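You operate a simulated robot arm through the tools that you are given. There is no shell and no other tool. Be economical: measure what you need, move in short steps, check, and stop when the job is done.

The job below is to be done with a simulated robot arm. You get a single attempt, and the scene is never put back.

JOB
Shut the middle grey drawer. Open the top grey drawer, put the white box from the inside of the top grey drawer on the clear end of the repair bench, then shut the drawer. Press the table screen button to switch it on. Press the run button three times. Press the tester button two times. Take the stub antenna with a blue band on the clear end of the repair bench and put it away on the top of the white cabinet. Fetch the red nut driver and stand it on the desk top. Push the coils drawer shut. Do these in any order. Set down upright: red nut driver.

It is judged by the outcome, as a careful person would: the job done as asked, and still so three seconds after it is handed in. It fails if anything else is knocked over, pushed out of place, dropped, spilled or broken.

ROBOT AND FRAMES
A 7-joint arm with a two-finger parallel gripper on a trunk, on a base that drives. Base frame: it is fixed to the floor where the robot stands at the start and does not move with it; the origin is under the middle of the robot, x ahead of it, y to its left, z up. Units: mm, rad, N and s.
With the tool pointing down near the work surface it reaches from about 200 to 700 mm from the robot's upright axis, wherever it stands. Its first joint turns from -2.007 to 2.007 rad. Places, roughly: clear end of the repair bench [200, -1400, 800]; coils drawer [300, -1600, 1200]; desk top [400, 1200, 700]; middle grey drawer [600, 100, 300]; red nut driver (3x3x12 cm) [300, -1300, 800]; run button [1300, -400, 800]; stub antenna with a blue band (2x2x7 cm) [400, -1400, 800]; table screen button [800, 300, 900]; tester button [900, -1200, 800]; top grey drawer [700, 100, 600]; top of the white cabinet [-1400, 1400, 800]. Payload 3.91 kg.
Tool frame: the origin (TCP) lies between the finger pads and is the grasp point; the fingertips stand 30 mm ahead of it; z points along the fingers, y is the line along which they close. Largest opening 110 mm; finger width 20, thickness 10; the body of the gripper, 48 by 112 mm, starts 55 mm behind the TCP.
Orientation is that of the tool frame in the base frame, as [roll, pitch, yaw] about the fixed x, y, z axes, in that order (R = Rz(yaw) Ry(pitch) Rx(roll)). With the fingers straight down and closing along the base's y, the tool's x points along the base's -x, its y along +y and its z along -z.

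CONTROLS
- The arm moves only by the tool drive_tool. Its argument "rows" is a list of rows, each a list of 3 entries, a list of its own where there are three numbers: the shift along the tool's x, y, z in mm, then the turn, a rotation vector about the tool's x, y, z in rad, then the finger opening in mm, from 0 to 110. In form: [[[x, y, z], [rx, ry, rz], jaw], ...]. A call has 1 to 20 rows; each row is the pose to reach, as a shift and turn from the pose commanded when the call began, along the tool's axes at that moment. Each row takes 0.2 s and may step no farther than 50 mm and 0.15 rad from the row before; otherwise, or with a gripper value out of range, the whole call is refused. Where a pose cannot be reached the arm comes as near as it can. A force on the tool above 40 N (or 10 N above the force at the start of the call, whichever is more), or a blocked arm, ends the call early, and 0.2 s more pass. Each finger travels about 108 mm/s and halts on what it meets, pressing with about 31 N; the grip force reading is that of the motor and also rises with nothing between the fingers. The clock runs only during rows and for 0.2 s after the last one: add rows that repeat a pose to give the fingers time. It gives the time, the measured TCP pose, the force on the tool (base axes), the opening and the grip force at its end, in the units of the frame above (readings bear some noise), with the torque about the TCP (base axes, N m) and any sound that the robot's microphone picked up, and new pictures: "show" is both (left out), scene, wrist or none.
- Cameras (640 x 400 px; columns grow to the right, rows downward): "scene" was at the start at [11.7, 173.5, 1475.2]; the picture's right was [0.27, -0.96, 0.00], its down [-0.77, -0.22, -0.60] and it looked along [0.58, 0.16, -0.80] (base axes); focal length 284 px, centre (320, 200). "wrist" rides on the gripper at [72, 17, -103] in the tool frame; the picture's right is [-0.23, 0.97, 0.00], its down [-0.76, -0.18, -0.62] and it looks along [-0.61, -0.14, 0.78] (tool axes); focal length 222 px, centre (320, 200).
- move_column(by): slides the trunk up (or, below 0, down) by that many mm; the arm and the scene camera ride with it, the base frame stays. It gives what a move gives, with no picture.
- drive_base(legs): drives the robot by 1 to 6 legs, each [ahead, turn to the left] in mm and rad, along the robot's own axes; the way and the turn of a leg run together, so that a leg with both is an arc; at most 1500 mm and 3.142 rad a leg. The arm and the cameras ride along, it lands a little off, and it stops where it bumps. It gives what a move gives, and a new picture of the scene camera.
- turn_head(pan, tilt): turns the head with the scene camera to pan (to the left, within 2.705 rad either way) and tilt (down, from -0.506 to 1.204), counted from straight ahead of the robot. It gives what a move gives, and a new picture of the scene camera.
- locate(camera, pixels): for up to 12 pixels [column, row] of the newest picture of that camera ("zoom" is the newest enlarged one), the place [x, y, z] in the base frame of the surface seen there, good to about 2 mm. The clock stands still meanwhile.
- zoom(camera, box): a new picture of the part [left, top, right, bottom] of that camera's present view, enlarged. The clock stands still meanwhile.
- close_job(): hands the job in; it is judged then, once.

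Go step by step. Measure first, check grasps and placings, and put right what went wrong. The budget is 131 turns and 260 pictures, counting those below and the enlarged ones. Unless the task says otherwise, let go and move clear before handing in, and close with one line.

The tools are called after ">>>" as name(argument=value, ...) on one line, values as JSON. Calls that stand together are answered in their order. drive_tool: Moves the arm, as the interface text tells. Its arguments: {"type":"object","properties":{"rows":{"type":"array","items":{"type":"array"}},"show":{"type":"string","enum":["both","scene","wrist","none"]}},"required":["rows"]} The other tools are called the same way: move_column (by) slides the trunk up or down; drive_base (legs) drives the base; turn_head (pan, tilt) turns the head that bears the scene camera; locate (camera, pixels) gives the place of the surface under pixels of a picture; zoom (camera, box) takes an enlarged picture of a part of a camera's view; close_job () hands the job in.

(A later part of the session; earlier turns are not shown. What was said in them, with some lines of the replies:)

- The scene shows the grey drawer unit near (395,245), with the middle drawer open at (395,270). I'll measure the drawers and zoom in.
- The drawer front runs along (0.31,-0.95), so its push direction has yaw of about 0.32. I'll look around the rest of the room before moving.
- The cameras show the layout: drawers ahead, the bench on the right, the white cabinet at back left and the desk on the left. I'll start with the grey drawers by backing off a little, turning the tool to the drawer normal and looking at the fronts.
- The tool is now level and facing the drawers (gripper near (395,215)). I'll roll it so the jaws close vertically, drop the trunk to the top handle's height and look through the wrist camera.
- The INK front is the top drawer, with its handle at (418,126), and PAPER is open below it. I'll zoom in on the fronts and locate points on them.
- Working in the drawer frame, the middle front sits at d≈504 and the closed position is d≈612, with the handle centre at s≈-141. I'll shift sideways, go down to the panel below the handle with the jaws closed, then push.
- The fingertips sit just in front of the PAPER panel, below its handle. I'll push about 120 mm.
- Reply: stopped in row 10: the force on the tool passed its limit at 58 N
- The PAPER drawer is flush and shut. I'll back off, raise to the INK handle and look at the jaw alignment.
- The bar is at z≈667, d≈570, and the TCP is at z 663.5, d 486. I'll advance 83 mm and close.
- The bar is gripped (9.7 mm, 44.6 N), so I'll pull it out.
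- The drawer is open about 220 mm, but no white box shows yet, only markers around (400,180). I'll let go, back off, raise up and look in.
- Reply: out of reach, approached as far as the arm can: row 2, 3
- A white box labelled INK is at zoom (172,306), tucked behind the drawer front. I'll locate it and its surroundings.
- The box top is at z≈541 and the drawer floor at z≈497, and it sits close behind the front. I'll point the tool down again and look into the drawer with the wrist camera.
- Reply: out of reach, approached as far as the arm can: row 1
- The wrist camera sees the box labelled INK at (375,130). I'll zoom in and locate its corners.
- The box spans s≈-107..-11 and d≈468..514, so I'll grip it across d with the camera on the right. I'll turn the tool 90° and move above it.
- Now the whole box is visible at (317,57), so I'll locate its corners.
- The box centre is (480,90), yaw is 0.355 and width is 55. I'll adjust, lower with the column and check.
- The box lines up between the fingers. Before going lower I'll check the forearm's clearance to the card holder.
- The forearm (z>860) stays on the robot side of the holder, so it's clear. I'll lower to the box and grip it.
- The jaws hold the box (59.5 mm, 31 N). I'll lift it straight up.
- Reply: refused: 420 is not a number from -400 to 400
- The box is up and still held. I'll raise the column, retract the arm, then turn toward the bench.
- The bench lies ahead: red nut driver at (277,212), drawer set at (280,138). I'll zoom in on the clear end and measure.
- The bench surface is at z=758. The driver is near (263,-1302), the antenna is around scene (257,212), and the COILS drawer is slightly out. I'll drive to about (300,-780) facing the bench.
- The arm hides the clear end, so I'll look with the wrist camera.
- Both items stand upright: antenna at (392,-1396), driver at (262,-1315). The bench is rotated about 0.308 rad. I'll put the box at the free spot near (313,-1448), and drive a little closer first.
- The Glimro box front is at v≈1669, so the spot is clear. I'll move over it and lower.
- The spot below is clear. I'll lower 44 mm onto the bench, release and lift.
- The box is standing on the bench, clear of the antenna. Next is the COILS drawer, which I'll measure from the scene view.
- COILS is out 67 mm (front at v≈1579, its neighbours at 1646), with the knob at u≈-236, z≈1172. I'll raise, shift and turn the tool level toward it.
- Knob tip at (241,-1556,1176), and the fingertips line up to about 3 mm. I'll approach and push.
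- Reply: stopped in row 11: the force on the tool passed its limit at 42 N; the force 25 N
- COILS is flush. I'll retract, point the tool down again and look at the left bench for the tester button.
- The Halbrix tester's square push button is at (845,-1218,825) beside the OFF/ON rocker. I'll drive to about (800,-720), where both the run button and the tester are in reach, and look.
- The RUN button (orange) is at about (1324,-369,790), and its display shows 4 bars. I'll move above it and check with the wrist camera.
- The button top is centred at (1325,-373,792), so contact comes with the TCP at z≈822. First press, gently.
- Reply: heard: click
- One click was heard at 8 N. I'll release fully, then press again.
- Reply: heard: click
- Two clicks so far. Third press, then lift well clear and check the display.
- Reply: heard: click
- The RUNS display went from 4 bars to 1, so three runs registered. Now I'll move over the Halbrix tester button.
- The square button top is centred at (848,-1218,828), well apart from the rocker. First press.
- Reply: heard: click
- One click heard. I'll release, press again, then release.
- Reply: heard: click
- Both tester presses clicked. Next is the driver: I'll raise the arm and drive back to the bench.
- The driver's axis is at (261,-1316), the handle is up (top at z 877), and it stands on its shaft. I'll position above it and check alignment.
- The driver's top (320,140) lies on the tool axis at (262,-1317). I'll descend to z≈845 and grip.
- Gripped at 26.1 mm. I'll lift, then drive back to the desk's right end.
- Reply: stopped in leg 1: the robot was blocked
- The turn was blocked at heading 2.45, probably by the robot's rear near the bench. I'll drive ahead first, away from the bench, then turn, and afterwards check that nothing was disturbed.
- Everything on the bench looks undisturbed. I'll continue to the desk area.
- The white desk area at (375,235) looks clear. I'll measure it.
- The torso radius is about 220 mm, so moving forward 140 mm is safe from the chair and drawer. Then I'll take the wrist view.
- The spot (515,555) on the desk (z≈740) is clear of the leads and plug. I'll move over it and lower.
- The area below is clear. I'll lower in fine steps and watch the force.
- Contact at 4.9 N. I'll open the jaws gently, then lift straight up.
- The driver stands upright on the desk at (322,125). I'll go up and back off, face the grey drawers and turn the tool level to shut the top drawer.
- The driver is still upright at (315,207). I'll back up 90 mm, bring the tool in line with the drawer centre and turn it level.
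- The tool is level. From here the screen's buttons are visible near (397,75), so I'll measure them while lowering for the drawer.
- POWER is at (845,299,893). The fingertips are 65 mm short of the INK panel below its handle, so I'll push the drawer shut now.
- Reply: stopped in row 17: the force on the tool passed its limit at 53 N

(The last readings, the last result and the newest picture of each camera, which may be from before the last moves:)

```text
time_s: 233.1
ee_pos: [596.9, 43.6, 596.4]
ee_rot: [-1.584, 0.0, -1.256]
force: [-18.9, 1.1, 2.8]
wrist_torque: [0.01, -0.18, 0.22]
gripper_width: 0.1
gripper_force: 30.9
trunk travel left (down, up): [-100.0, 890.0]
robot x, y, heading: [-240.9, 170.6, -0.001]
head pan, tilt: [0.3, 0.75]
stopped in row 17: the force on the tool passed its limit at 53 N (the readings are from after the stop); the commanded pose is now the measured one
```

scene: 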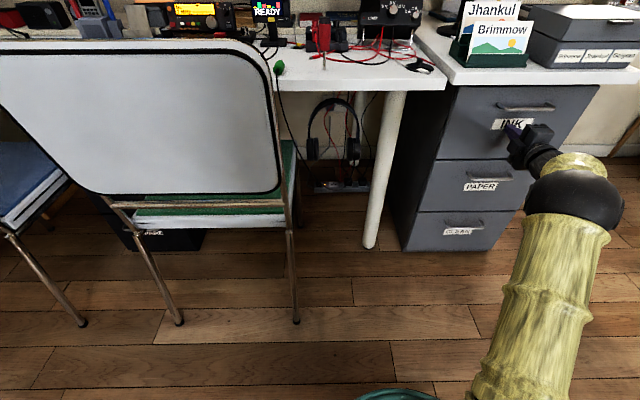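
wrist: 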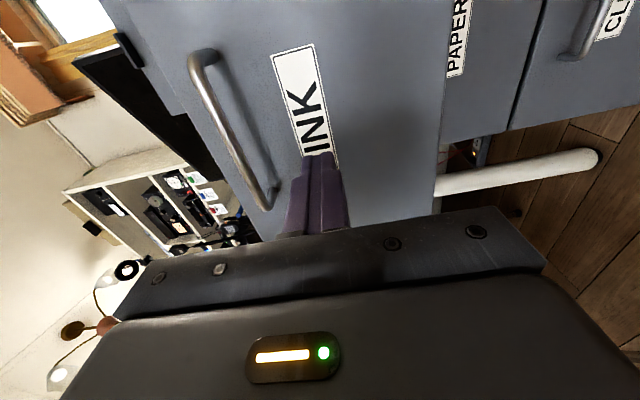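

The drawer is shut. For the POWER button I'll retract, rise above the desk items and pitch the tool about 0.6 rad down so the wrist clears the card holder. I'll then drive closer.

>>> drive_tool(rows=[[[0, 0, -50], [0, 0, 0], 0], [[0, 0, -100], [0, 0, 0], 0], [[0, 0, -150], [0, 0, 0], 0], [[0, 0, -200], [0, 0, 0], 0]], show="scene")

>>> move_column(by=400)

>>> move_column(by=100)

>>> drive_tool(rows=[[[0, 0, 0], [-0.15, 0, 0], 0], [[0, 0, 0], [-0.3, 0, 0], 0], [[0, 0, 0], [-0.45, 0, 0], 0], [[0, 0, 0], [-0.6, 0, 0], 0]], show="wrist")

>>> turn_head(pan=0.2, tilt=0.7)

```text
time_s: 234.1
ee_pos: [406.9, -17.3, 596.2]
ee_rot: [-1.586, 0.0, -1.256]
force: [0.2, -0.1, 0.7]
wrist_torque: [0.01, -0.02, 0.02]
gripper_width: 0.0
gripper_force: 30.8
trunk travel left (down, up): [-100.0, 890.0]
robot x, y, heading: [-234.3, 169.5, -0.006]
head pan, tilt: [0.3, 0.75]
```

scene: 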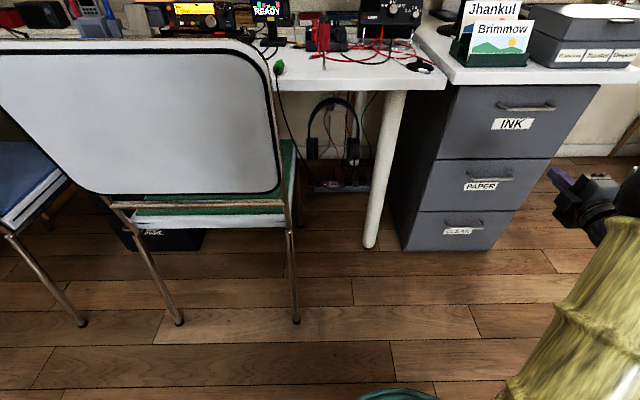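

```text
time_s: 237.9
ee_pos: [407.4, -18.1, 997.5]
ee_rot: [-1.586, 0.002, -1.256]
force: [0.7, 0.2, -0.4]
wrist_torque: [-0.02, 0.02, -0.03]
gripper_width: 0.2
gripper_force: 30.9
trunk travel left (down, up): [-500.0, 490.0]
robot x, y, heading: [-242.2, 167.1, -0.001]
head pan, tilt: [0.3, 0.75]
```

```text
time_s: 239.2
ee_pos: [408.3, -18.1, 1096.7]
ee_rot: [-1.587, 0.002, -1.256]
force: [-0.4, -0.4, 1.1]
wrist_torque: [-0.01, 0.04, 0.03]
gripper_width: 0.1
gripper_force: 31.0
trunk travel left (down, up): [-600.0, 390.0]
robot x, y, heading: [-239.5, 167.5, 0.0]
head pan, tilt: [0.3, 0.75]
```

```text
time_s: 240.2
ee_pos: [406.6, -17.6, 1097.0]
ee_rot: [-2.187, 0.0, -1.256]
force: [0.5, 0.6, -0.8]
wrist_torque: [-0.01, -0.04, -0.02]
gripper_width: 0.2
gripper_force: 30.9
trunk travel left (down, up): [-600.0, 390.0]
robot x, y, heading: [-240.4, 169.6, -0.001]
head pan, tilt: [0.3, 0.75]
```

wrist: 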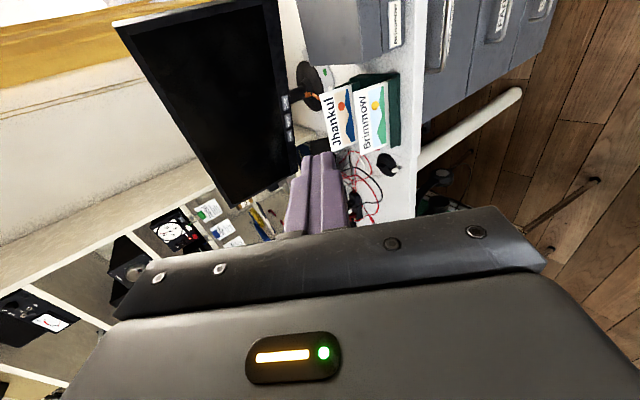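

```text
time_s: 240.9
ee_pos: [407.1, -17.2, 1097.3]
ee_rot: [-2.187, 0.001, -1.255]
force: [-1.1, 0.3, 0.4]
wrist_torque: [-0.01, 0.0, 0.0]
gripper_width: 0.1
gripper_force: 31.3
trunk travel left (down, up): [-600.0, 390.0]
robot x, y, heading: [-240.2, 169.6, 0.0]
head pan, tilt: [0.201, 0.7]
```

scene: 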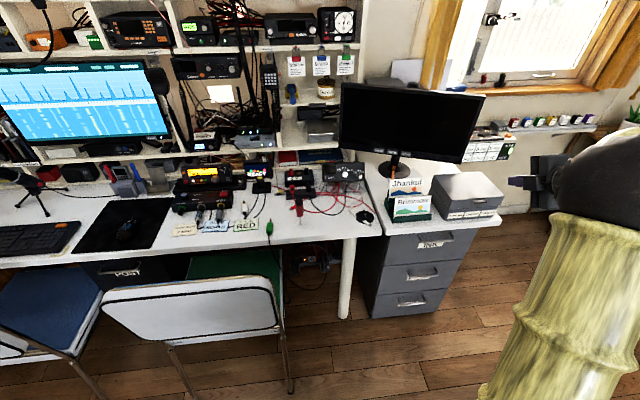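

All the drawers are shut. I'll measure the card tops and the buttons on the screen.

>>> zoom(camera="scene", box=[330, 130, 450, 230])

>>> locate(camera="scene", pixels=[[405, 180], [392, 182], [422, 180], [410, 200], [360, 174], [368, 154], [385, 157], [350, 150], [410, 162]])

```text
4.00 times, centred on (390, 180) of scene
```

zoom: 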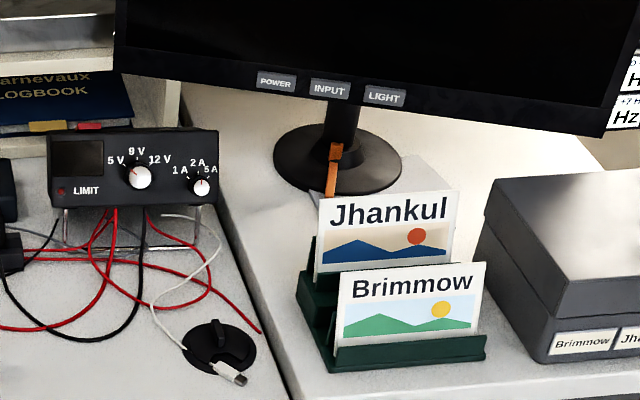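

```text
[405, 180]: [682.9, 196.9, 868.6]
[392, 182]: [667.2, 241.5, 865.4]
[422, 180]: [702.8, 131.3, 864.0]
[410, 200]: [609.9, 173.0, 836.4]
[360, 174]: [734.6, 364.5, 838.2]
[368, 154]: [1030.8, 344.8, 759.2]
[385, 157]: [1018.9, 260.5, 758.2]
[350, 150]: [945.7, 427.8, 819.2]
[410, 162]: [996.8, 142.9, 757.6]
```

>>> locate(camera="zoom", pixels=[[276, 81], [265, 80], [287, 82], [329, 89], [384, 96], [276, 76], [276, 87], [216, 140], [216, 195], [250, 65]])

>>> drive_tool(rows=[[[0, 0, 0], [0, 0.1, 0.071], 0], [[0, 0, 0], [0, 0.2, 0.143], 0], [[0, 0, 0], [0, 0.302, 0.214], 0]], show="none")

>>> drive_base(legs=[[280, 0]])

```text
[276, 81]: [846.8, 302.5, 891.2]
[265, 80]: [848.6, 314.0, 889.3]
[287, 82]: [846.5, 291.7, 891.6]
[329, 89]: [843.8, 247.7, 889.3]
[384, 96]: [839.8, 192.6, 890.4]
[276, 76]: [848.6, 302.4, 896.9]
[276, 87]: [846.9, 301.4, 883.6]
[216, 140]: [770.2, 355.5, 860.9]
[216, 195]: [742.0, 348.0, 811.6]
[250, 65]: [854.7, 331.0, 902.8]
```

```text
time_s: 241.7
ee_pos: [408.9, -18.4, 1098.0]
ee_rot: [-2.187, 0.003, -1.629]
force: [0.2, -0.4, -0.4]
wrist_torque: [0.0, 0.0, -0.01]
gripper_width: 0.1
gripper_force: 30.8
trunk travel left (down, up): [-600.0, 390.0]
robot x, y, heading: [-241.5, 170.0, 0.001]
head pan, tilt: [0.201, 0.7]
```

```text
time_s: 243.9
ee_pos: [688.5, -22.6, 1097.8]
ee_rot: [-2.189, 0.003, -1.631]
force: [0.8, 0.2, -0.4]
wrist_torque: [-0.01, -0.02, -0.01]
gripper_width: 0.1
gripper_force: 30.3
trunk travel left (down, up): [-600.0, 390.0]
robot x, y, heading: [42.1, 167.6, -0.009]
head pan, tilt: [0.201, 0.7]
```

scene: 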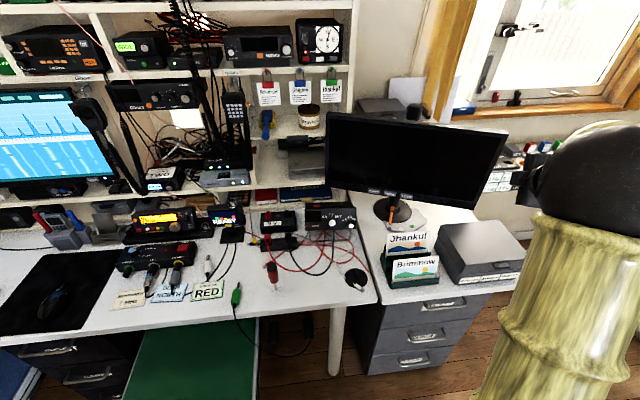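

POWER is at (847,302,890), clear of the card holder (y≤250) and the LIMIT unit (y≥348). I'll shift the tool left at this height, then lower to the button.

>>> drive_tool(rows=[[[-46, 0, 0], [0, 0, 0], 0], [[-92, 0, 0], [0, 0, 0], 0], [[-138, 0, 0], [0, 0, 0], 0], [[-184, 0, 0], [0, 0, 0], 0], [[-230, 0, 0], [0, 0, 0], 0], [[-277, 0, 0], [0, 0, 0], 0], [[-325, 0, 0], [0, 0, 0], 0]], show="none")

>>> move_column(by=-197)

>>> drive_tool(rows=[[[0, 0, 0], [0, 0, 0], 0]], show="both")

```text
time_s: 245.5
ee_pos: [707.5, 303.1, 1097.1]
ee_rot: [-2.186, 0.002, -1.633]
force: [-0.8, -0.6, -0.6]
wrist_torque: [-0.03, -0.01, -0.01]
gripper_width: 0.0
gripper_force: 30.9
trunk travel left (down, up): [-600.0, 390.0]
robot x, y, heading: [37.4, 166.7, -0.009]
head pan, tilt: [0.201, 0.7]
```

```text
time_s: 247.6
ee_pos: [707.5, 301.7, 899.9]
ee_rot: [-2.188, 0.002, -1.633]
force: [0.1, 0.1, 0.4]
wrist_torque: [-0.02, 0.0, -0.03]
gripper_width: 0.1
gripper_force: 31.3
trunk travel left (down, up): [-403.0, 587.0]
robot x, y, heading: [39.9, 165.8, -0.011]
head pan, tilt: [0.201, 0.7]
```

```text
time_s: 248.0
ee_pos: [706.8, 301.2, 900.0]
ee_rot: [-2.187, 0.002, -1.633]
force: [0.2, 0.2, 1.3]
wrist_torque: [-0.01, -0.02, 0.0]
gripper_width: 0.1
gripper_force: 30.9
trunk travel left (down, up): [-403.0, 587.0]
robot x, y, heading: [38.1, 166.3, -0.005]
head pan, tilt: [0.201, 0.7]
```

scene: 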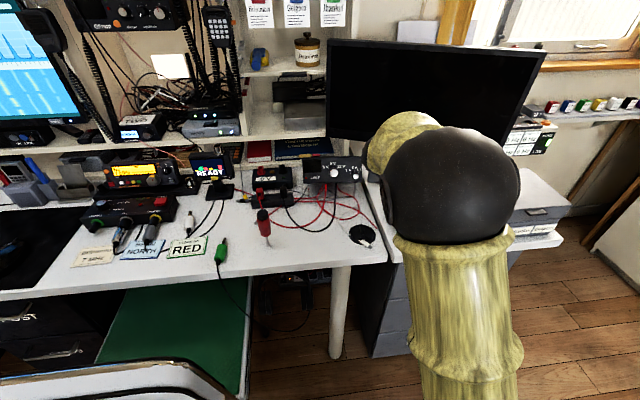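
wrist: 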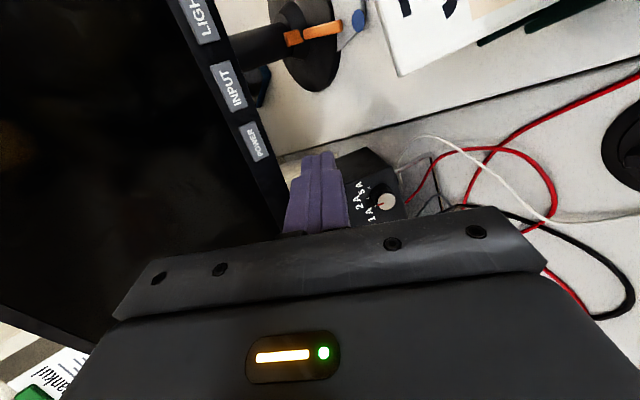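

>>> locate(camera="wrist", pixels=[[252, 141], [244, 127], [262, 156], [247, 145], [260, 138], [228, 86]])

>>> zoom(camera="wrist", box=[190, 60, 350, 200])

```text
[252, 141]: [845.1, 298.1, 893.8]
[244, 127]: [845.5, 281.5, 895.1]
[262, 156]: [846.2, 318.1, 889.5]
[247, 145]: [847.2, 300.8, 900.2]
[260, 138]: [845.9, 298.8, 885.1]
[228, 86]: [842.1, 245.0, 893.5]
```

```text
2.86 times, centred on (270, 130) of wrist
```

zoom: 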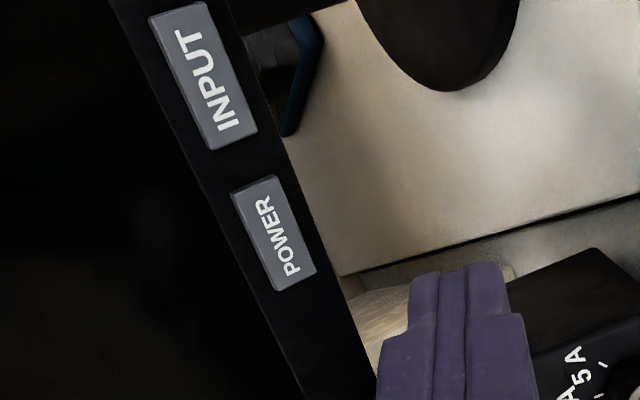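

POWER is centred at (845.5,299.5,892). I'll advance to near contact, then press in small steps.

>>> drive_tool(rows=[[[-2, -26, 36], [0, 0, 0], 0], [[-4, -48, 66], [0, 0, 0], 0], [[-5, -60, 82], [0, 0, 0], 0], [[-5, -63, 86.5], [0, 0, 0], 0], [[-5, -64.9, 89.2], [0, 0, 0], 0]], show="wrist")

```text
time_s: 249.2
ee_pos: [818.0, 300.5, 902.4]
ee_rot: [-2.188, 0.002, -1.632]
force: [-0.1, 0.2, -0.1]
wrist_torque: [-0.01, -0.01, -0.01]
gripper_width: 0.2
gripper_force: 31.0
trunk travel left (down, up): [-403.0, 587.0]
robot x, y, heading: [38.7, 164.8, -0.006]
head pan, tilt: [0.201, 0.7]
```

wrist: 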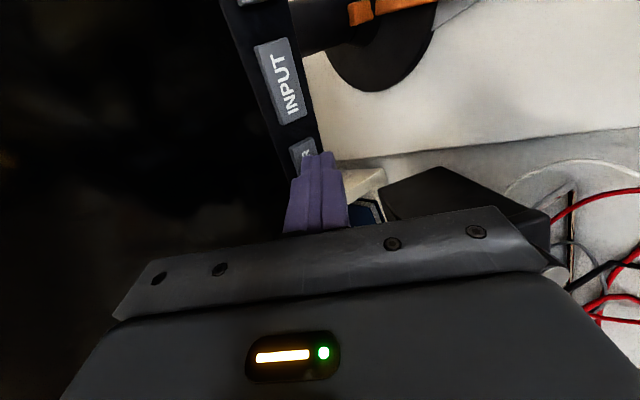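

>>> drive_tool(rows=[[[0, -0.6, 0.8], [0, 0, 0], 0], [[0, -1.2, 1.6], [0, 0, 0], 0], [[0, -1.7, 2.4], [0, 0, 0], 0], [[0, -2.3, 3.3], [0, 0, 0], 0]], show="none")

```text
time_s: 250.2
ee_pos: [822.0, 301.1, 903.4]
ee_rot: [-2.187, 0.001, -1.632]
force: [-6.5, -0.6, 0.8]
wrist_torque: [0.0, 0.04, 0.02]
gripper_width: 0.0
gripper_force: 31.1
trunk travel left (down, up): [-403.0, 587.0]
robot x, y, heading: [37.9, 168.3, -0.002]
head pan, tilt: [0.201, 0.7]
heard: click
```

A click came at 6.5 N. I'll back off and check the screen.

>>> drive_tool(rows=[[[0, 12, -17], [0, 0, 0], 0], [[0, 35, -49], [0, 0, 0], 0], [[0, 58, -82], [0, 0, 0], 0]], show="both")

```text
time_s: 251.0
ee_pos: [719.9, 308.1, 902.8]
ee_rot: [-2.187, 0.002, -1.633]
force: [0.6, 0.1, 0.1]
wrist_torque: [0.04, 0.02, 0.02]
gripper_width: 0.0
gripper_force: 30.9
trunk travel left (down, up): [-403.0, 587.0]
robot x, y, heading: [37.4, 166.3, -0.006]
head pan, tilt: [0.201, 0.7]
```

scene: 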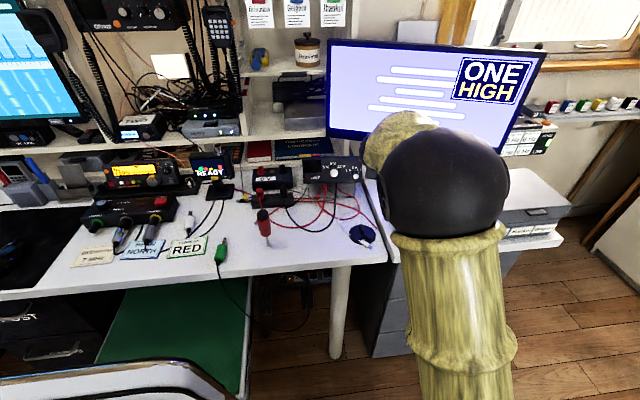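
wrist: 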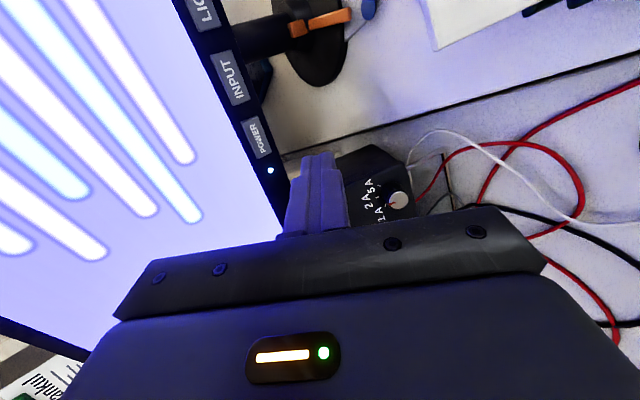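

The screen is on. Last item is the antenna: I'll raise, back off, point the tool down and retract.

>>> move_column(by=200)

>>> drive_base(legs=[[-350, 0]])

>>> drive_tool(rows=[[[0, 0, 0], [-0.14, 0, 0], 0], [[0, 0, 0], [-0.28, 0, 0], 0], [[0, 0, 0], [-0.42, 0, 0], 0], [[0, 0, 0], [-0.56, 0, 0], 0], [[0, 0, 0], [-0.7, 0, 0], 0], [[0, 0, 0], [-0.84, 0, 0], 0], [[0, 0, 0], [-0.955, 0, 0], 0]], show="none")

>>> drive_tool(rows=[[[20, 45, 0], [0, 0, -0.13], 20], [[40, 90, 0], [0, 0, -0.26], 40], [[60, 135, 0], [0, 0, -0.38], 60], [[90, 170, 0], [0, 0, -0.38], 60], [[120, 200, 0], [0, 0, -0.38], 60]], show="none")

>>> drive_base(legs=[[0, -1.029], [1150, 0], [0, -0.55]])

```text
time_s: 253.2
ee_pos: [720.8, 308.0, 1102.3]
ee_rot: [-2.187, 0.001, -1.633]
force: [-0.9, -0.3, -0.8]
wrist_torque: [0.01, -0.03, -0.02]
gripper_width: 0.1
gripper_force: 31.1
trunk travel left (down, up): [-603.0, 387.0]
robot x, y, heading: [35.9, 166.8, -0.012]
head pan, tilt: [0.201, 0.7]
```

```text
time_s: 255.8
ee_pos: [370.3, 310.1, 1102.7]
ee_rot: [-2.188, 0.003, -1.63]
force: [-0.5, 0.1, 0.0]
wrist_torque: [0.0, 0.02, 0.05]
gripper_width: 0.2
gripper_force: 31.0
trunk travel left (down, up): [-603.0, 387.0]
robot x, y, heading: [-312.9, 164.6, -0.009]
head pan, tilt: [0.201, 0.7]
```

scene: 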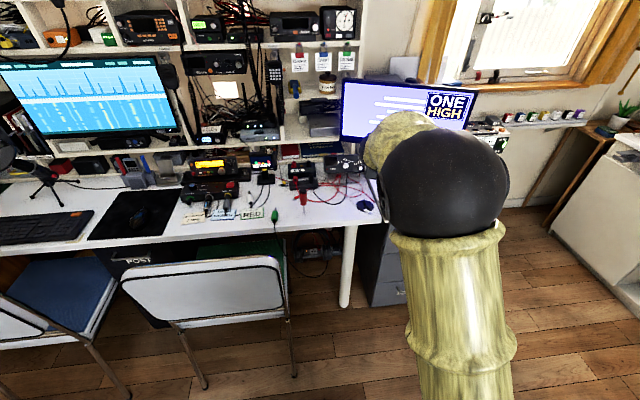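

```text
time_s: 257.4
ee_pos: [371.2, 311.5, 1101.3]
ee_rot: [3.139, 0.0, -1.633]
force: [-0.1, 0.1, 0.1]
wrist_torque: [0.0, -0.04, 0.01]
gripper_width: 0.0
gripper_force: 30.6
trunk travel left (down, up): [-603.0, 387.0]
robot x, y, heading: [-311.3, 169.3, -0.008]
head pan, tilt: [0.201, 0.7]
```

```text
time_s: 258.6
ee_pos: [160.8, 206.0, 1103.2]
ee_rot: [-3.139, 0.001, -1.254]
force: [0.2, 0.0, -0.1]
wrist_torque: [-0.01, 0.01, 0.01]
gripper_width: 59.8
gripper_force: 0.0
trunk travel left (down, up): [-603.0, 387.0]
robot x, y, heading: [-310.5, 169.8, -0.009]
head pan, tilt: [0.201, 0.7]
```

```text
time_s: 271.3
ee_pos: [283.9, -1290.5, 1101.8]
ee_rot: [-3.141, 0.002, -2.843]
force: [0.5, 0.3, 0.2]
wrist_torque: [-0.02, -0.01, 0.04]
gripper_width: 60.0
gripper_force: 0.1
trunk travel left (down, up): [-603.0, 387.0]
robot x, y, heading: [258.2, -816.7, -1.599]
head pan, tilt: [0.201, 0.7]
```

scene: 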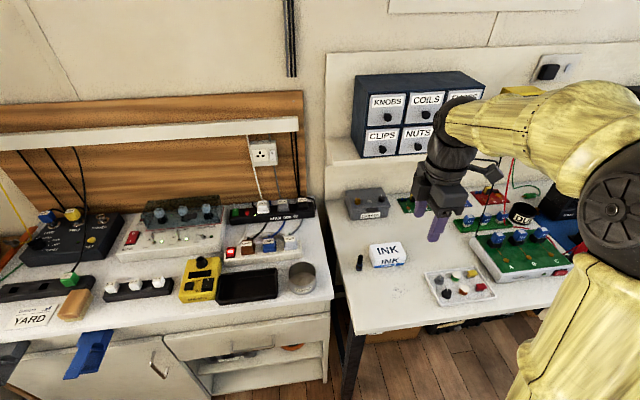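

Arrived. I'll move above the antenna at about (392,-1396) and check.

>>> drive_tool(rows=[[[-18, -33, 0], [0, 0, 0], 60], [[-36, -66, 0], [0, 0, 0], 60], [[-55, -99, 0], [0, 0, 0], 60], [[-73, -132, 0], [0, 0, 0], 60]], show="none")

>>> move_column(by=-170)

>>> drive_tool(rows=[[[0, 0, 0], [0, 0, 0], 60]], show="both")

```text
time_s: 272.3
ee_pos: [392.2, -1394.3, 1101.6]
ee_rot: [3.139, 0.003, -2.843]
force: [-0.1, 0.1, 0.1]
wrist_torque: [0.01, 0.0, 0.0]
gripper_width: 59.8
gripper_force: 0.1
trunk travel left (down, up): [-603.0, 387.0]
robot x, y, heading: [255.4, -819.0, -1.605]
head pan, tilt: [0.201, 0.7]
```

```text
time_s: 274.2
ee_pos: [391.3, -1393.1, 932.3]
ee_rot: [-3.141, 0.001, -2.843]
force: [0.2, -0.4, 0.8]
wrist_torque: [-0.03, 0.0, -0.02]
gripper_width: 60.0
gripper_force: 0.0
trunk travel left (down, up): [-433.0, 557.0]
robot x, y, heading: [257.4, -818.3, -1.597]
head pan, tilt: [0.201, 0.7]
```

```text
time_s: 274.6
ee_pos: [392.0, -1393.9, 932.6]
ee_rot: [3.141, 0.001, -2.844]
force: [0.2, 0.5, -0.3]
wrist_torque: [0.0, 0.03, 0.02]
gripper_width: 60.0
gripper_force: 0.1
trunk travel left (down, up): [-433.0, 557.0]
robot x, y, heading: [261.9, -817.3, -1.6]
head pan, tilt: [0.201, 0.7]
```

scene: 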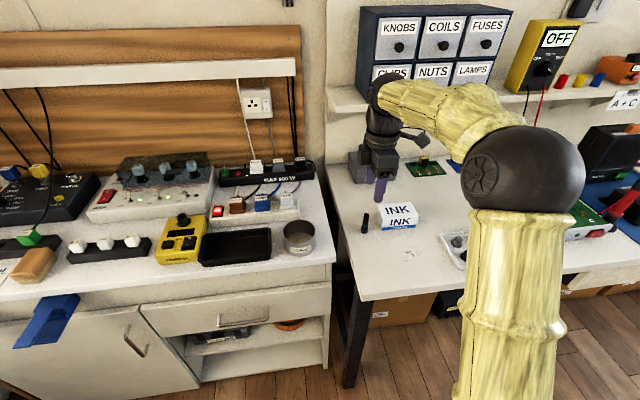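
wrist: 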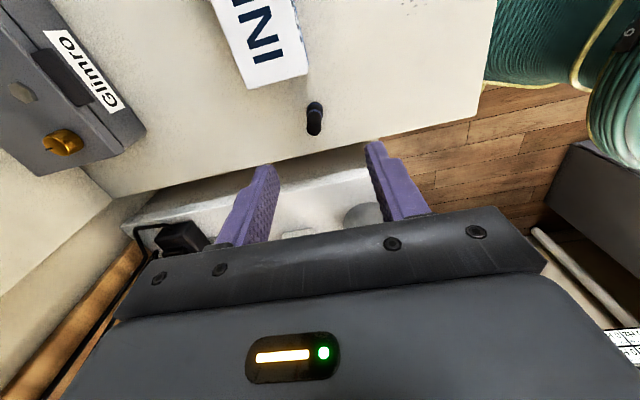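

>>> locate(camera="wrist", pixels=[[314, 129], [314, 124], [316, 108], [309, 127], [319, 127], [285, 100]])

>>> zoom(camera="wrist", box=[260, 60, 380, 150])

```text
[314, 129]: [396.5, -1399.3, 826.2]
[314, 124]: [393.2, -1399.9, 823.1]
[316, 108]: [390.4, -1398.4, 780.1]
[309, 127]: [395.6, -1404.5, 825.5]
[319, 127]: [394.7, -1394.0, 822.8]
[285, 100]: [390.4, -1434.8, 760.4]
```

```text
4.44 times, centred on (320, 105) of wrist
```

zoom: 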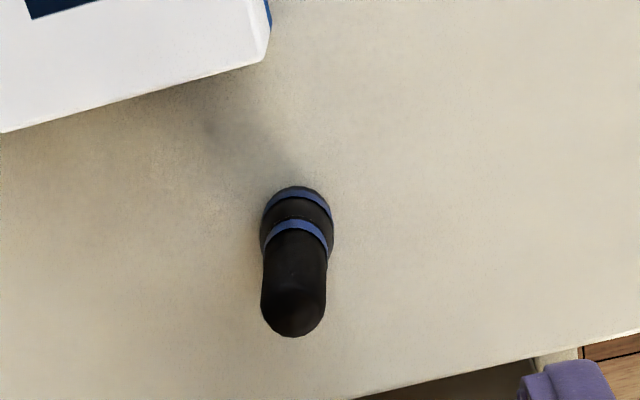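

The antenna axis is at about (396,-1398). I'll centre, descend to z≈806 and grip.

>>> drive_tool(rows=[[[-3, -5, 40], [0, 0, 0], 55], [[-3, -5, 80], [0, 0, 0], 55], [[-3, -5, 110], [0, 0, 0], 55], [[-3, -5, 127], [0, 0, 0], 55], [[-3, -5, 127], [0, 0, 0], 30], [[-3, -5, 127], [0, 0, 0], 12], [[-3, -5, 127], [0, 0, 0], 5], [[-3, -5, 127], [0, 0, 0], 5]], show="wrist")

```text
time_s: 276.4
ee_pos: [394.6, -1396.9, 805.4]
ee_rot: [3.141, 0.002, -2.841]
force: [-0.4, -0.8, 0.0]
wrist_torque: [-0.03, 0.0, -0.01]
gripper_width: 17.0
gripper_force: 30.9
trunk travel left (down, up): [-433.0, 557.0]
robot x, y, heading: [258.9, -815.4, -1.602]
head pan, tilt: [0.201, 0.7]
```

wrist: 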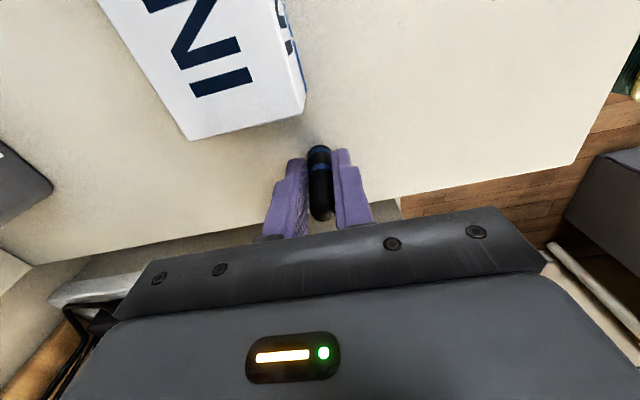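

Antenna gripped (17 mm). I'll lift, back away from the bench, then turn toward the white cabinet.

>>> drive_tool(rows=[[[0, 0, -25], [0, 0, 0], 5], [[0, 0, -70], [0, 0, 0], 5], [[0, 0, -110], [0, 0, 0], 5]], show="wrist")

>>> move_column(by=170)

>>> drive_base(legs=[[-420, 0], [0, -2.347]])

>>> turn_head(pan=0.2, tilt=0.4)

```text
time_s: 277.2
ee_pos: [395.2, -1397.1, 919.2]
ee_rot: [3.141, 0.002, -2.843]
force: [-0.3, 0.0, 0.8]
wrist_torque: [0.01, -0.02, 0.01]
gripper_width: 17.0
gripper_force: 31.1
trunk travel left (down, up): [-433.0, 557.0]
robot x, y, heading: [258.9, -819.9, -1.599]
head pan, tilt: [0.201, 0.7]
```

wrist: 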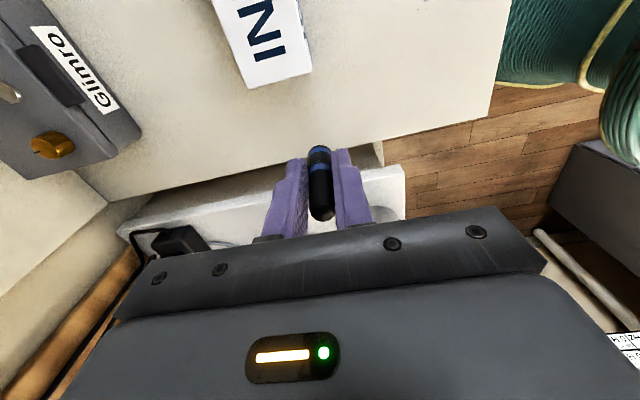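

```text
time_s: 279.1
ee_pos: [395.1, -1397.7, 1088.9]
ee_rot: [3.14, 0.001, -2.844]
force: [1.1, -0.6, 0.1]
wrist_torque: [0.0, -0.01, -0.01]
gripper_width: 16.7
gripper_force: 31.2
trunk travel left (down, up): [-603.0, 387.0]
robot x, y, heading: [254.2, -815.4, -1.6]
head pan, tilt: [0.201, 0.7]
```

```text
time_s: 290.2
ee_pos: [-238.2, -85.7, 1088.1]
ee_rot: [-3.141, 0.002, 1.087]
force: [-0.3, 0.1, -0.5]
wrist_torque: [-0.03, -0.01, 0.04]
gripper_width: 17.1
gripper_force: 30.8
trunk travel left (down, up): [-603.0, 387.0]
robot x, y, heading: [270.0, -399.4, 2.332]
head pan, tilt: [0.201, 0.7]
```

scene: 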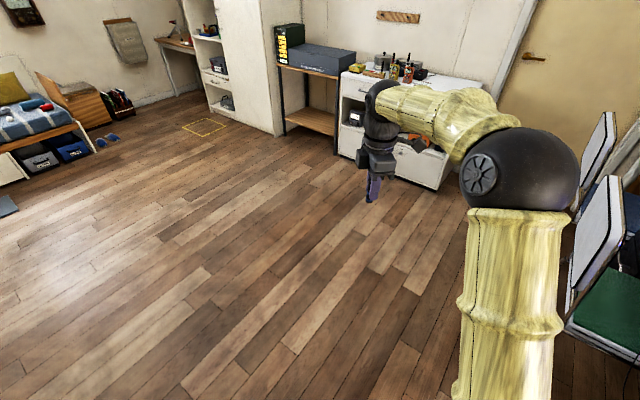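

```text
time_s: 291.0
ee_pos: [-236.9, -84.6, 1088.9]
ee_rot: [3.141, 0.003, 1.087]
force: [-0.7, 0.3, -0.1]
wrist_torque: [0.0, -0.03, 0.0]
gripper_width: 16.8
gripper_force: 30.9
trunk travel left (down, up): [-603.0, 387.0]
robot x, y, heading: [271.1, -400.7, 2.332]
head pan, tilt: [0.201, 0.4]
```

scene: 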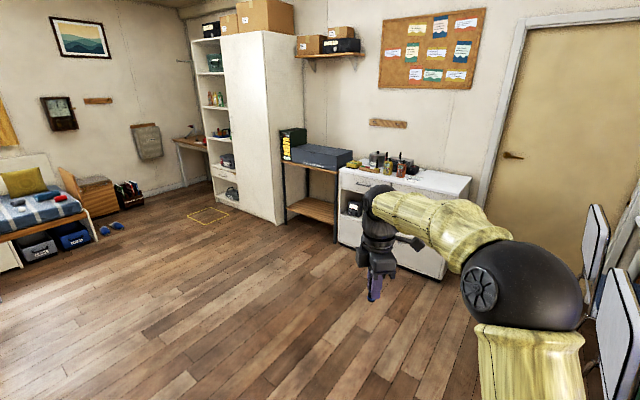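

The low white cabinet is at (420,180) with its right half clear. I'll locate its top.

>>> locate(camera="scene", pixels=[[440, 180], [465, 183], [430, 172], [350, 172], [445, 190], [470, 180], [380, 172], [415, 178], [400, 165]])

>>> drive_base(legs=[[1050, 0]])

>>> turn_head(pan=0.3, tilt=0.6)

```text
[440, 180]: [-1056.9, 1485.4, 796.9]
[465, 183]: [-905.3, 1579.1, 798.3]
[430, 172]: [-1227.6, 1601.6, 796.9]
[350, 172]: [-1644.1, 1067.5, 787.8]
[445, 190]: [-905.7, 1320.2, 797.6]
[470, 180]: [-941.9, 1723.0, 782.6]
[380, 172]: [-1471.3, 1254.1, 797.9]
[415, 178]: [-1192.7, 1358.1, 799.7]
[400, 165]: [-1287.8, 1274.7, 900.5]
```

```text
time_s: 297.4
ee_pos: [-959.0, 689.1, 1088.7]
ee_rot: [3.141, 0.002, 1.075]
force: [0.9, -0.1, -0.4]
wrist_torque: [0.0, 0.04, -0.01]
gripper_width: 17.3
gripper_force: 31.4
trunk travel left (down, up): [-603.0, 387.0]
robot x, y, heading: [-455.2, 371.2, 2.319]
head pan, tilt: [0.201, 0.4]
```

scene: 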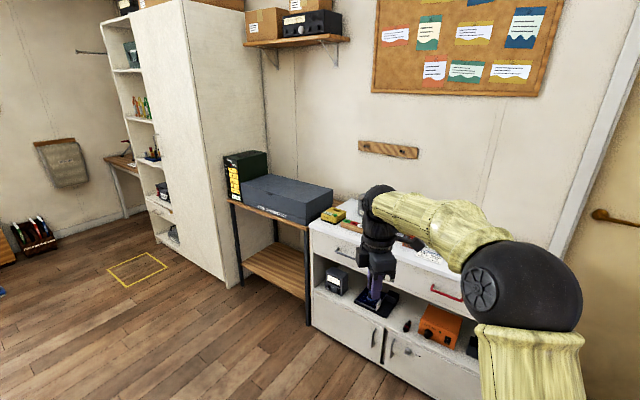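

```text
time_s: 298.1
ee_pos: [-959.8, 690.1, 1088.7]
ee_rot: [-3.141, 0.002, 1.076]
force: [0.6, 0.1, 0.0]
wrist_torque: [-0.03, 0.0, 0.03]
gripper_width: 17.3
gripper_force: 30.8
trunk travel left (down, up): [-603.0, 387.0]
robot x, y, heading: [-453.7, 377.4, 2.322]
head pan, tilt: [0.3, 0.6]
```

scene: 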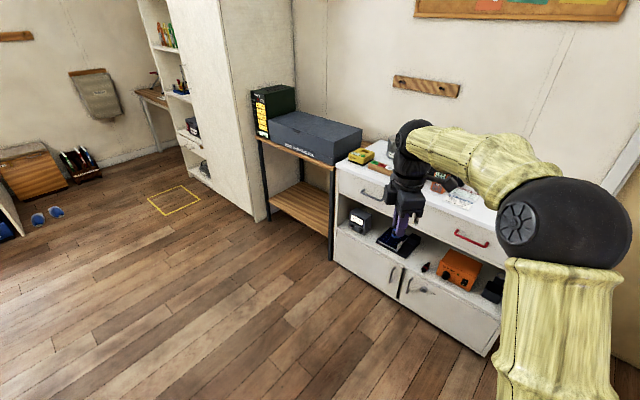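

The cabinet top is at z≈798. I'll take a stance at about (-816,852) facing it.

>>> drive_base(legs=[[0, -0.1], [585, 0], [0, -0.32]])

>>> turn_head(pan=0.0, tilt=0.8)

>>> drive_tool(rows=[[[0, 0, 0], [0, 0, 0], 5]], show="wrist")

```text
time_s: 303.9
ee_pos: [-1140.6, 1333.4, 1087.6]
ee_rot: [-3.141, 0.0, 0.661]
force: [0.1, 0.6, -0.9]
wrist_torque: [-0.01, 0.01, 0.01]
gripper_width: 17.3
gripper_force: 31.0
trunk travel left (down, up): [-603.0, 387.0]
robot x, y, heading: [-806.4, 839.8, 1.902]
head pan, tilt: [0.3, 0.6]
```

scene: 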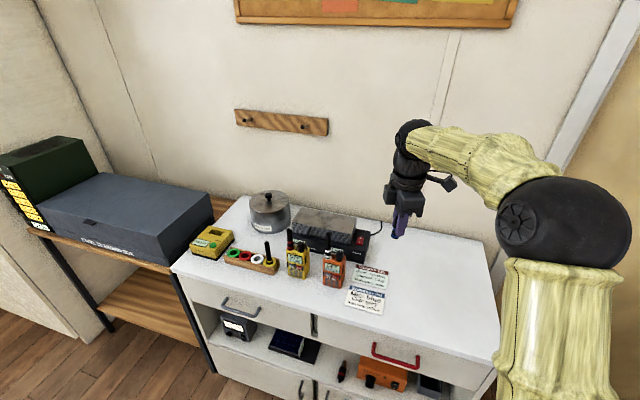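

```text
time_s: 304.7
ee_pos: [-1141.0, 1333.2, 1088.2]
ee_rot: [3.14, 0.002, 0.66]
force: [-0.8, 1.0, -0.5]
wrist_torque: [0.01, -0.01, -0.01]
gripper_width: 17.0
gripper_force: 30.7
trunk travel left (down, up): [-603.0, 387.0]
robot x, y, heading: [-805.7, 839.9, 1.901]
head pan, tilt: [0.0, 0.799]
```

scene: 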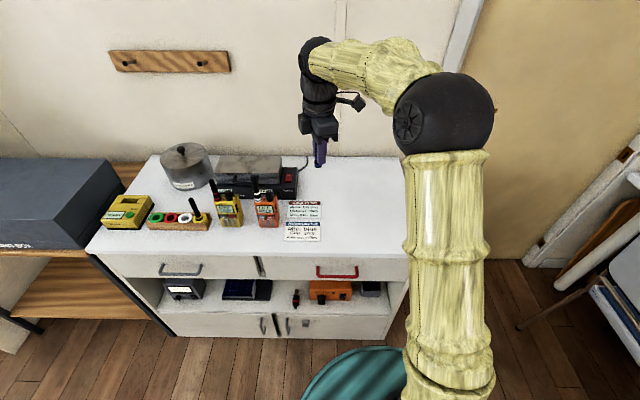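

```text
time_s: 305.1
ee_pos: [-1140.7, 1333.6, 1088.4]
ee_rot: [3.141, 0.002, 0.66]
force: [-0.7, 0.2, 0.1]
wrist_torque: [0.03, 0.0, 0.03]
gripper_width: 17.1
gripper_force: 31.0
trunk travel left (down, up): [-603.0, 387.0]
robot x, y, heading: [-805.8, 838.2, 1.903]
head pan, tilt: [0.0, 0.799]
```

wrist: 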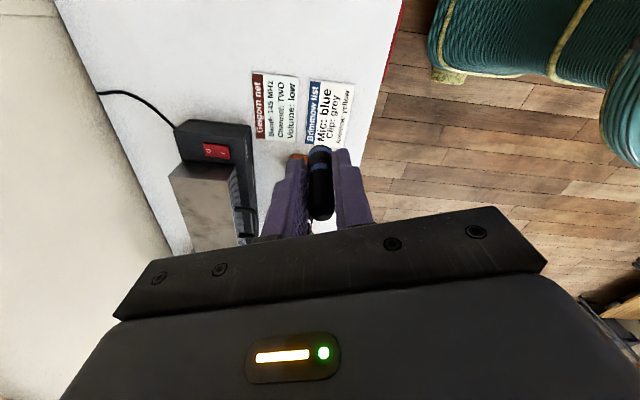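

The free area is to the right of the cards, about scene (365,200). I'll measure it.

>>> locate(camera="scene", pixels=[[365, 200], [350, 215], [380, 190], [322, 205], [360, 240], [400, 200], [355, 180], [365, 255]])

```text
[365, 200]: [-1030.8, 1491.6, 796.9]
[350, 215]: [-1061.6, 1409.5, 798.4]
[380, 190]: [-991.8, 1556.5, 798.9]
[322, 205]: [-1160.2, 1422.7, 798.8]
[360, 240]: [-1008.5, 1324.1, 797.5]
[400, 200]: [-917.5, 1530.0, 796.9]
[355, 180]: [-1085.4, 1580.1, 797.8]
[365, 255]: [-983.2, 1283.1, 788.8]
```

The target (-1010,1415) is clear. I'll move over it, lower, and set the antenna down.

>>> drive_tool(rows=[[[40, 4, 0], [0, 0, 0], 5], [[80, 8, 0], [0, 0, 0], 5], [[120, 12, 0], [0, 0, 0], 5], [[153, 16, 0], [0, 0, 0], 5], [[153, 16, 0], [0, 0, 0], 5]], show="none")

>>> move_column(by=-200)

>>> drive_tool(rows=[[[0, 0, 20], [0, 0, 0], 5], [[0, 0, 32], [0, 0, 0], 5], [[0, 0, 38], [0, 0, 0], 5], [[0, 0, 41], [0, 0, 0], 5], [[0, 0, 43], [0, 0, 0], 5]], show="wrist")

```text
time_s: 306.3
ee_pos: [-1010.8, 1414.1, 1088.8]
ee_rot: [-3.14, 0.002, 0.659]
force: [-0.6, 0.1, -0.7]
wrist_torque: [-0.03, -0.02, 0.0]
gripper_width: 17.4
gripper_force: 31.5
trunk travel left (down, up): [-603.0, 387.0]
robot x, y, heading: [-808.3, 841.5, 1.901]
head pan, tilt: [0.0, 0.799]
```

```text
time_s: 308.5
ee_pos: [-1011.0, 1414.2, 888.8]
ee_rot: [3.141, 0.002, 0.662]
force: [-0.1, -0.2, -0.4]
wrist_torque: [0.0, -0.01, -0.02]
gripper_width: 17.0
gripper_force: 30.9
trunk travel left (down, up): [-403.0, 587.0]
robot x, y, heading: [-810.1, 835.1, 1.901]
head pan, tilt: [0.0, 0.799]
```

```text
time_s: 309.7
ee_pos: [-1010.5, 1413.3, 846.3]
ee_rot: [-3.142, 0.003, 0.659]
force: [-0.2, -0.9, 2.1]
wrist_torque: [-0.02, -0.01, 0.03]
gripper_width: 17.3
gripper_force: 31.1
trunk travel left (down, up): [-403.0, 587.0]
robot x, y, heading: [-806.4, 839.5, 1.9]
head pan, tilt: [0.0, 0.799]
```

wrist: 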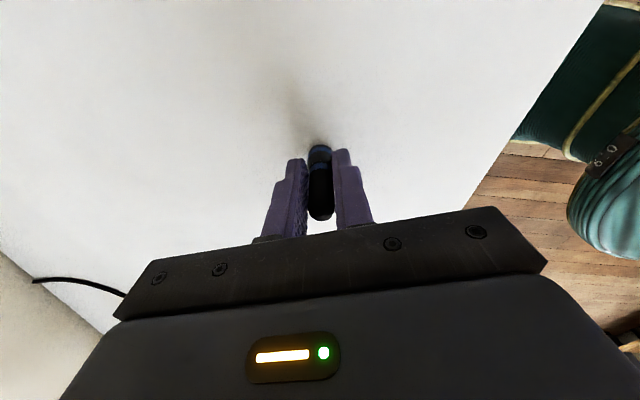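

Force is only 2 N. I'll go down in sub-millimetre steps until contact.

>>> drive_tool(rows=[[[0, 0, 0.8], [0, 0, 0], 5], [[0, 0, 1.4], [0, 0, 0], 5]], show="none")

```text
time_s: 310.3
ee_pos: [-1011.1, 1413.1, 846.7]
ee_rot: [-3.139, 0.002, 0.661]
force: [0.3, 2.7, 11.5]
wrist_torque: [0.06, 0.03, -0.01]
gripper_width: 17.3
gripper_force: 31.0
trunk travel left (down, up): [-403.0, 587.0]
robot x, y, heading: [-808.4, 839.3, 1.901]
head pan, tilt: [0.0, 0.799]
```

It's in contact at 11 N. I'll relax slightly, open and lift.

>>> drive_tool(rows=[[[0, 0, -1.4], [0, 0, 0], 5], [[0, 0, -1.4], [0, 0, 0], 22], [[0, 0, -1.4], [0, 0, 0], 40], [[0, 0, -1.4], [0, 0, 0], 50], [[0, 0, -40], [0, 0, 0], 50], [[0, 0, -90], [0, 0, 0], 50], [[0, 0, -130], [0, 0, 0], 50]], show="both")

```text
time_s: 311.9
ee_pos: [-1011.8, 1412.5, 974.5]
ee_rot: [-3.141, 0.004, 0.66]
force: [-0.4, -1.1, 0.5]
wrist_torque: [-0.03, 0.0, 0.01]
gripper_width: 50.3
gripper_force: 0.1
trunk travel left (down, up): [-403.0, 587.0]
robot x, y, heading: [-804.8, 835.7, 1.9]
head pan, tilt: [0.0, 0.799]
```

scene: 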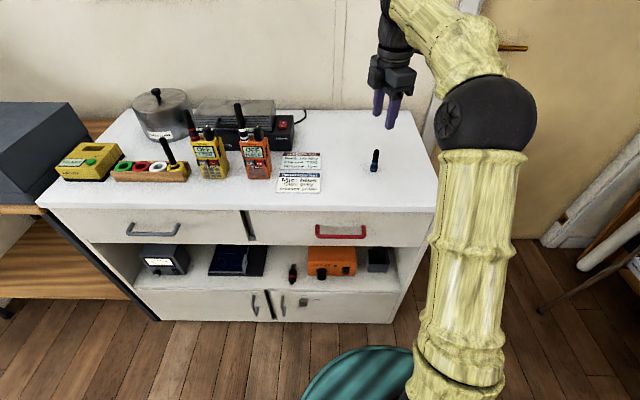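
wrist: 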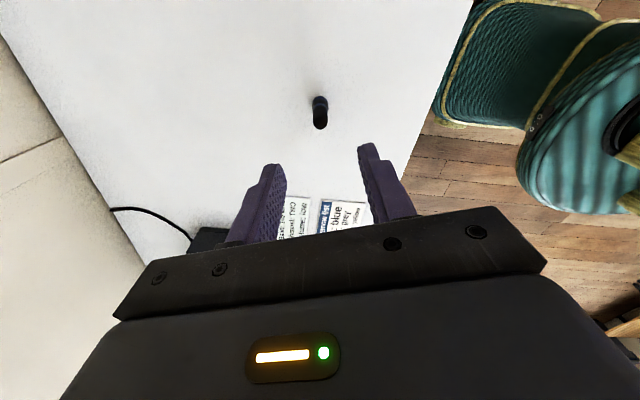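

The antenna stands on the cabinet top at (375,160). One last look back at the desk and drawers before handing in.

>>> turn_head(pan=-2.15, tilt=0.4)

>>> zoom(camera="scene", box=[220, 100, 460, 260])

```text
time_s: 313.9
ee_pos: [-1012.4, 1413.2, 972.5]
ee_rot: [3.142, 0.001, 0.66]
force: [0.1, -0.4, 0.1]
wrist_torque: [0.02, 0.0, 0.01]
gripper_width: 49.8
gripper_force: 0.0
trunk travel left (down, up): [-403.0, 587.0]
robot x, y, heading: [-808.1, 838.0, 1.9]
head pan, tilt: [-2.15, 0.4]
```

scene: 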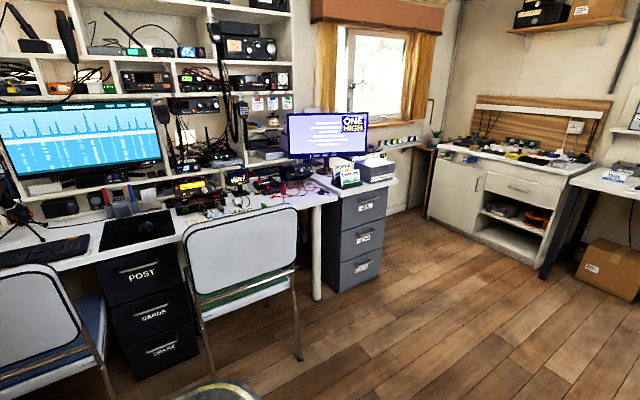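

```text
2.50 times, centred on (340, 180) of scene
```

zoom: 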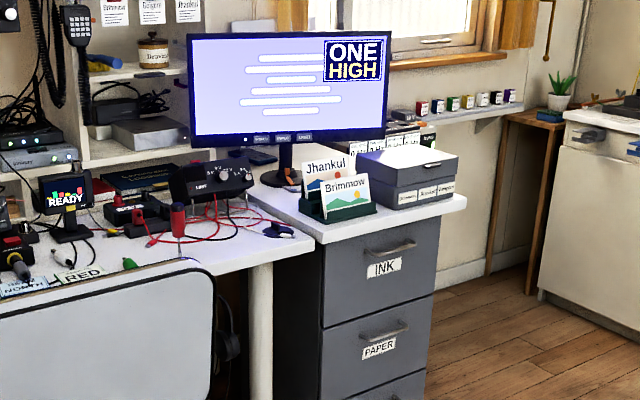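

The driver is upright on the desk (zoom (178,215)), the drawers are shut and the screen is on, so I'll hand the job in.

>>> close_job()

```text
The job is handed in.
```

All the tasks are done and the job is handed in. For "the tester button" I pressed the square button on the yellow Halbrix unit twice. No tester is labelled, but that unit is nearest the place given.
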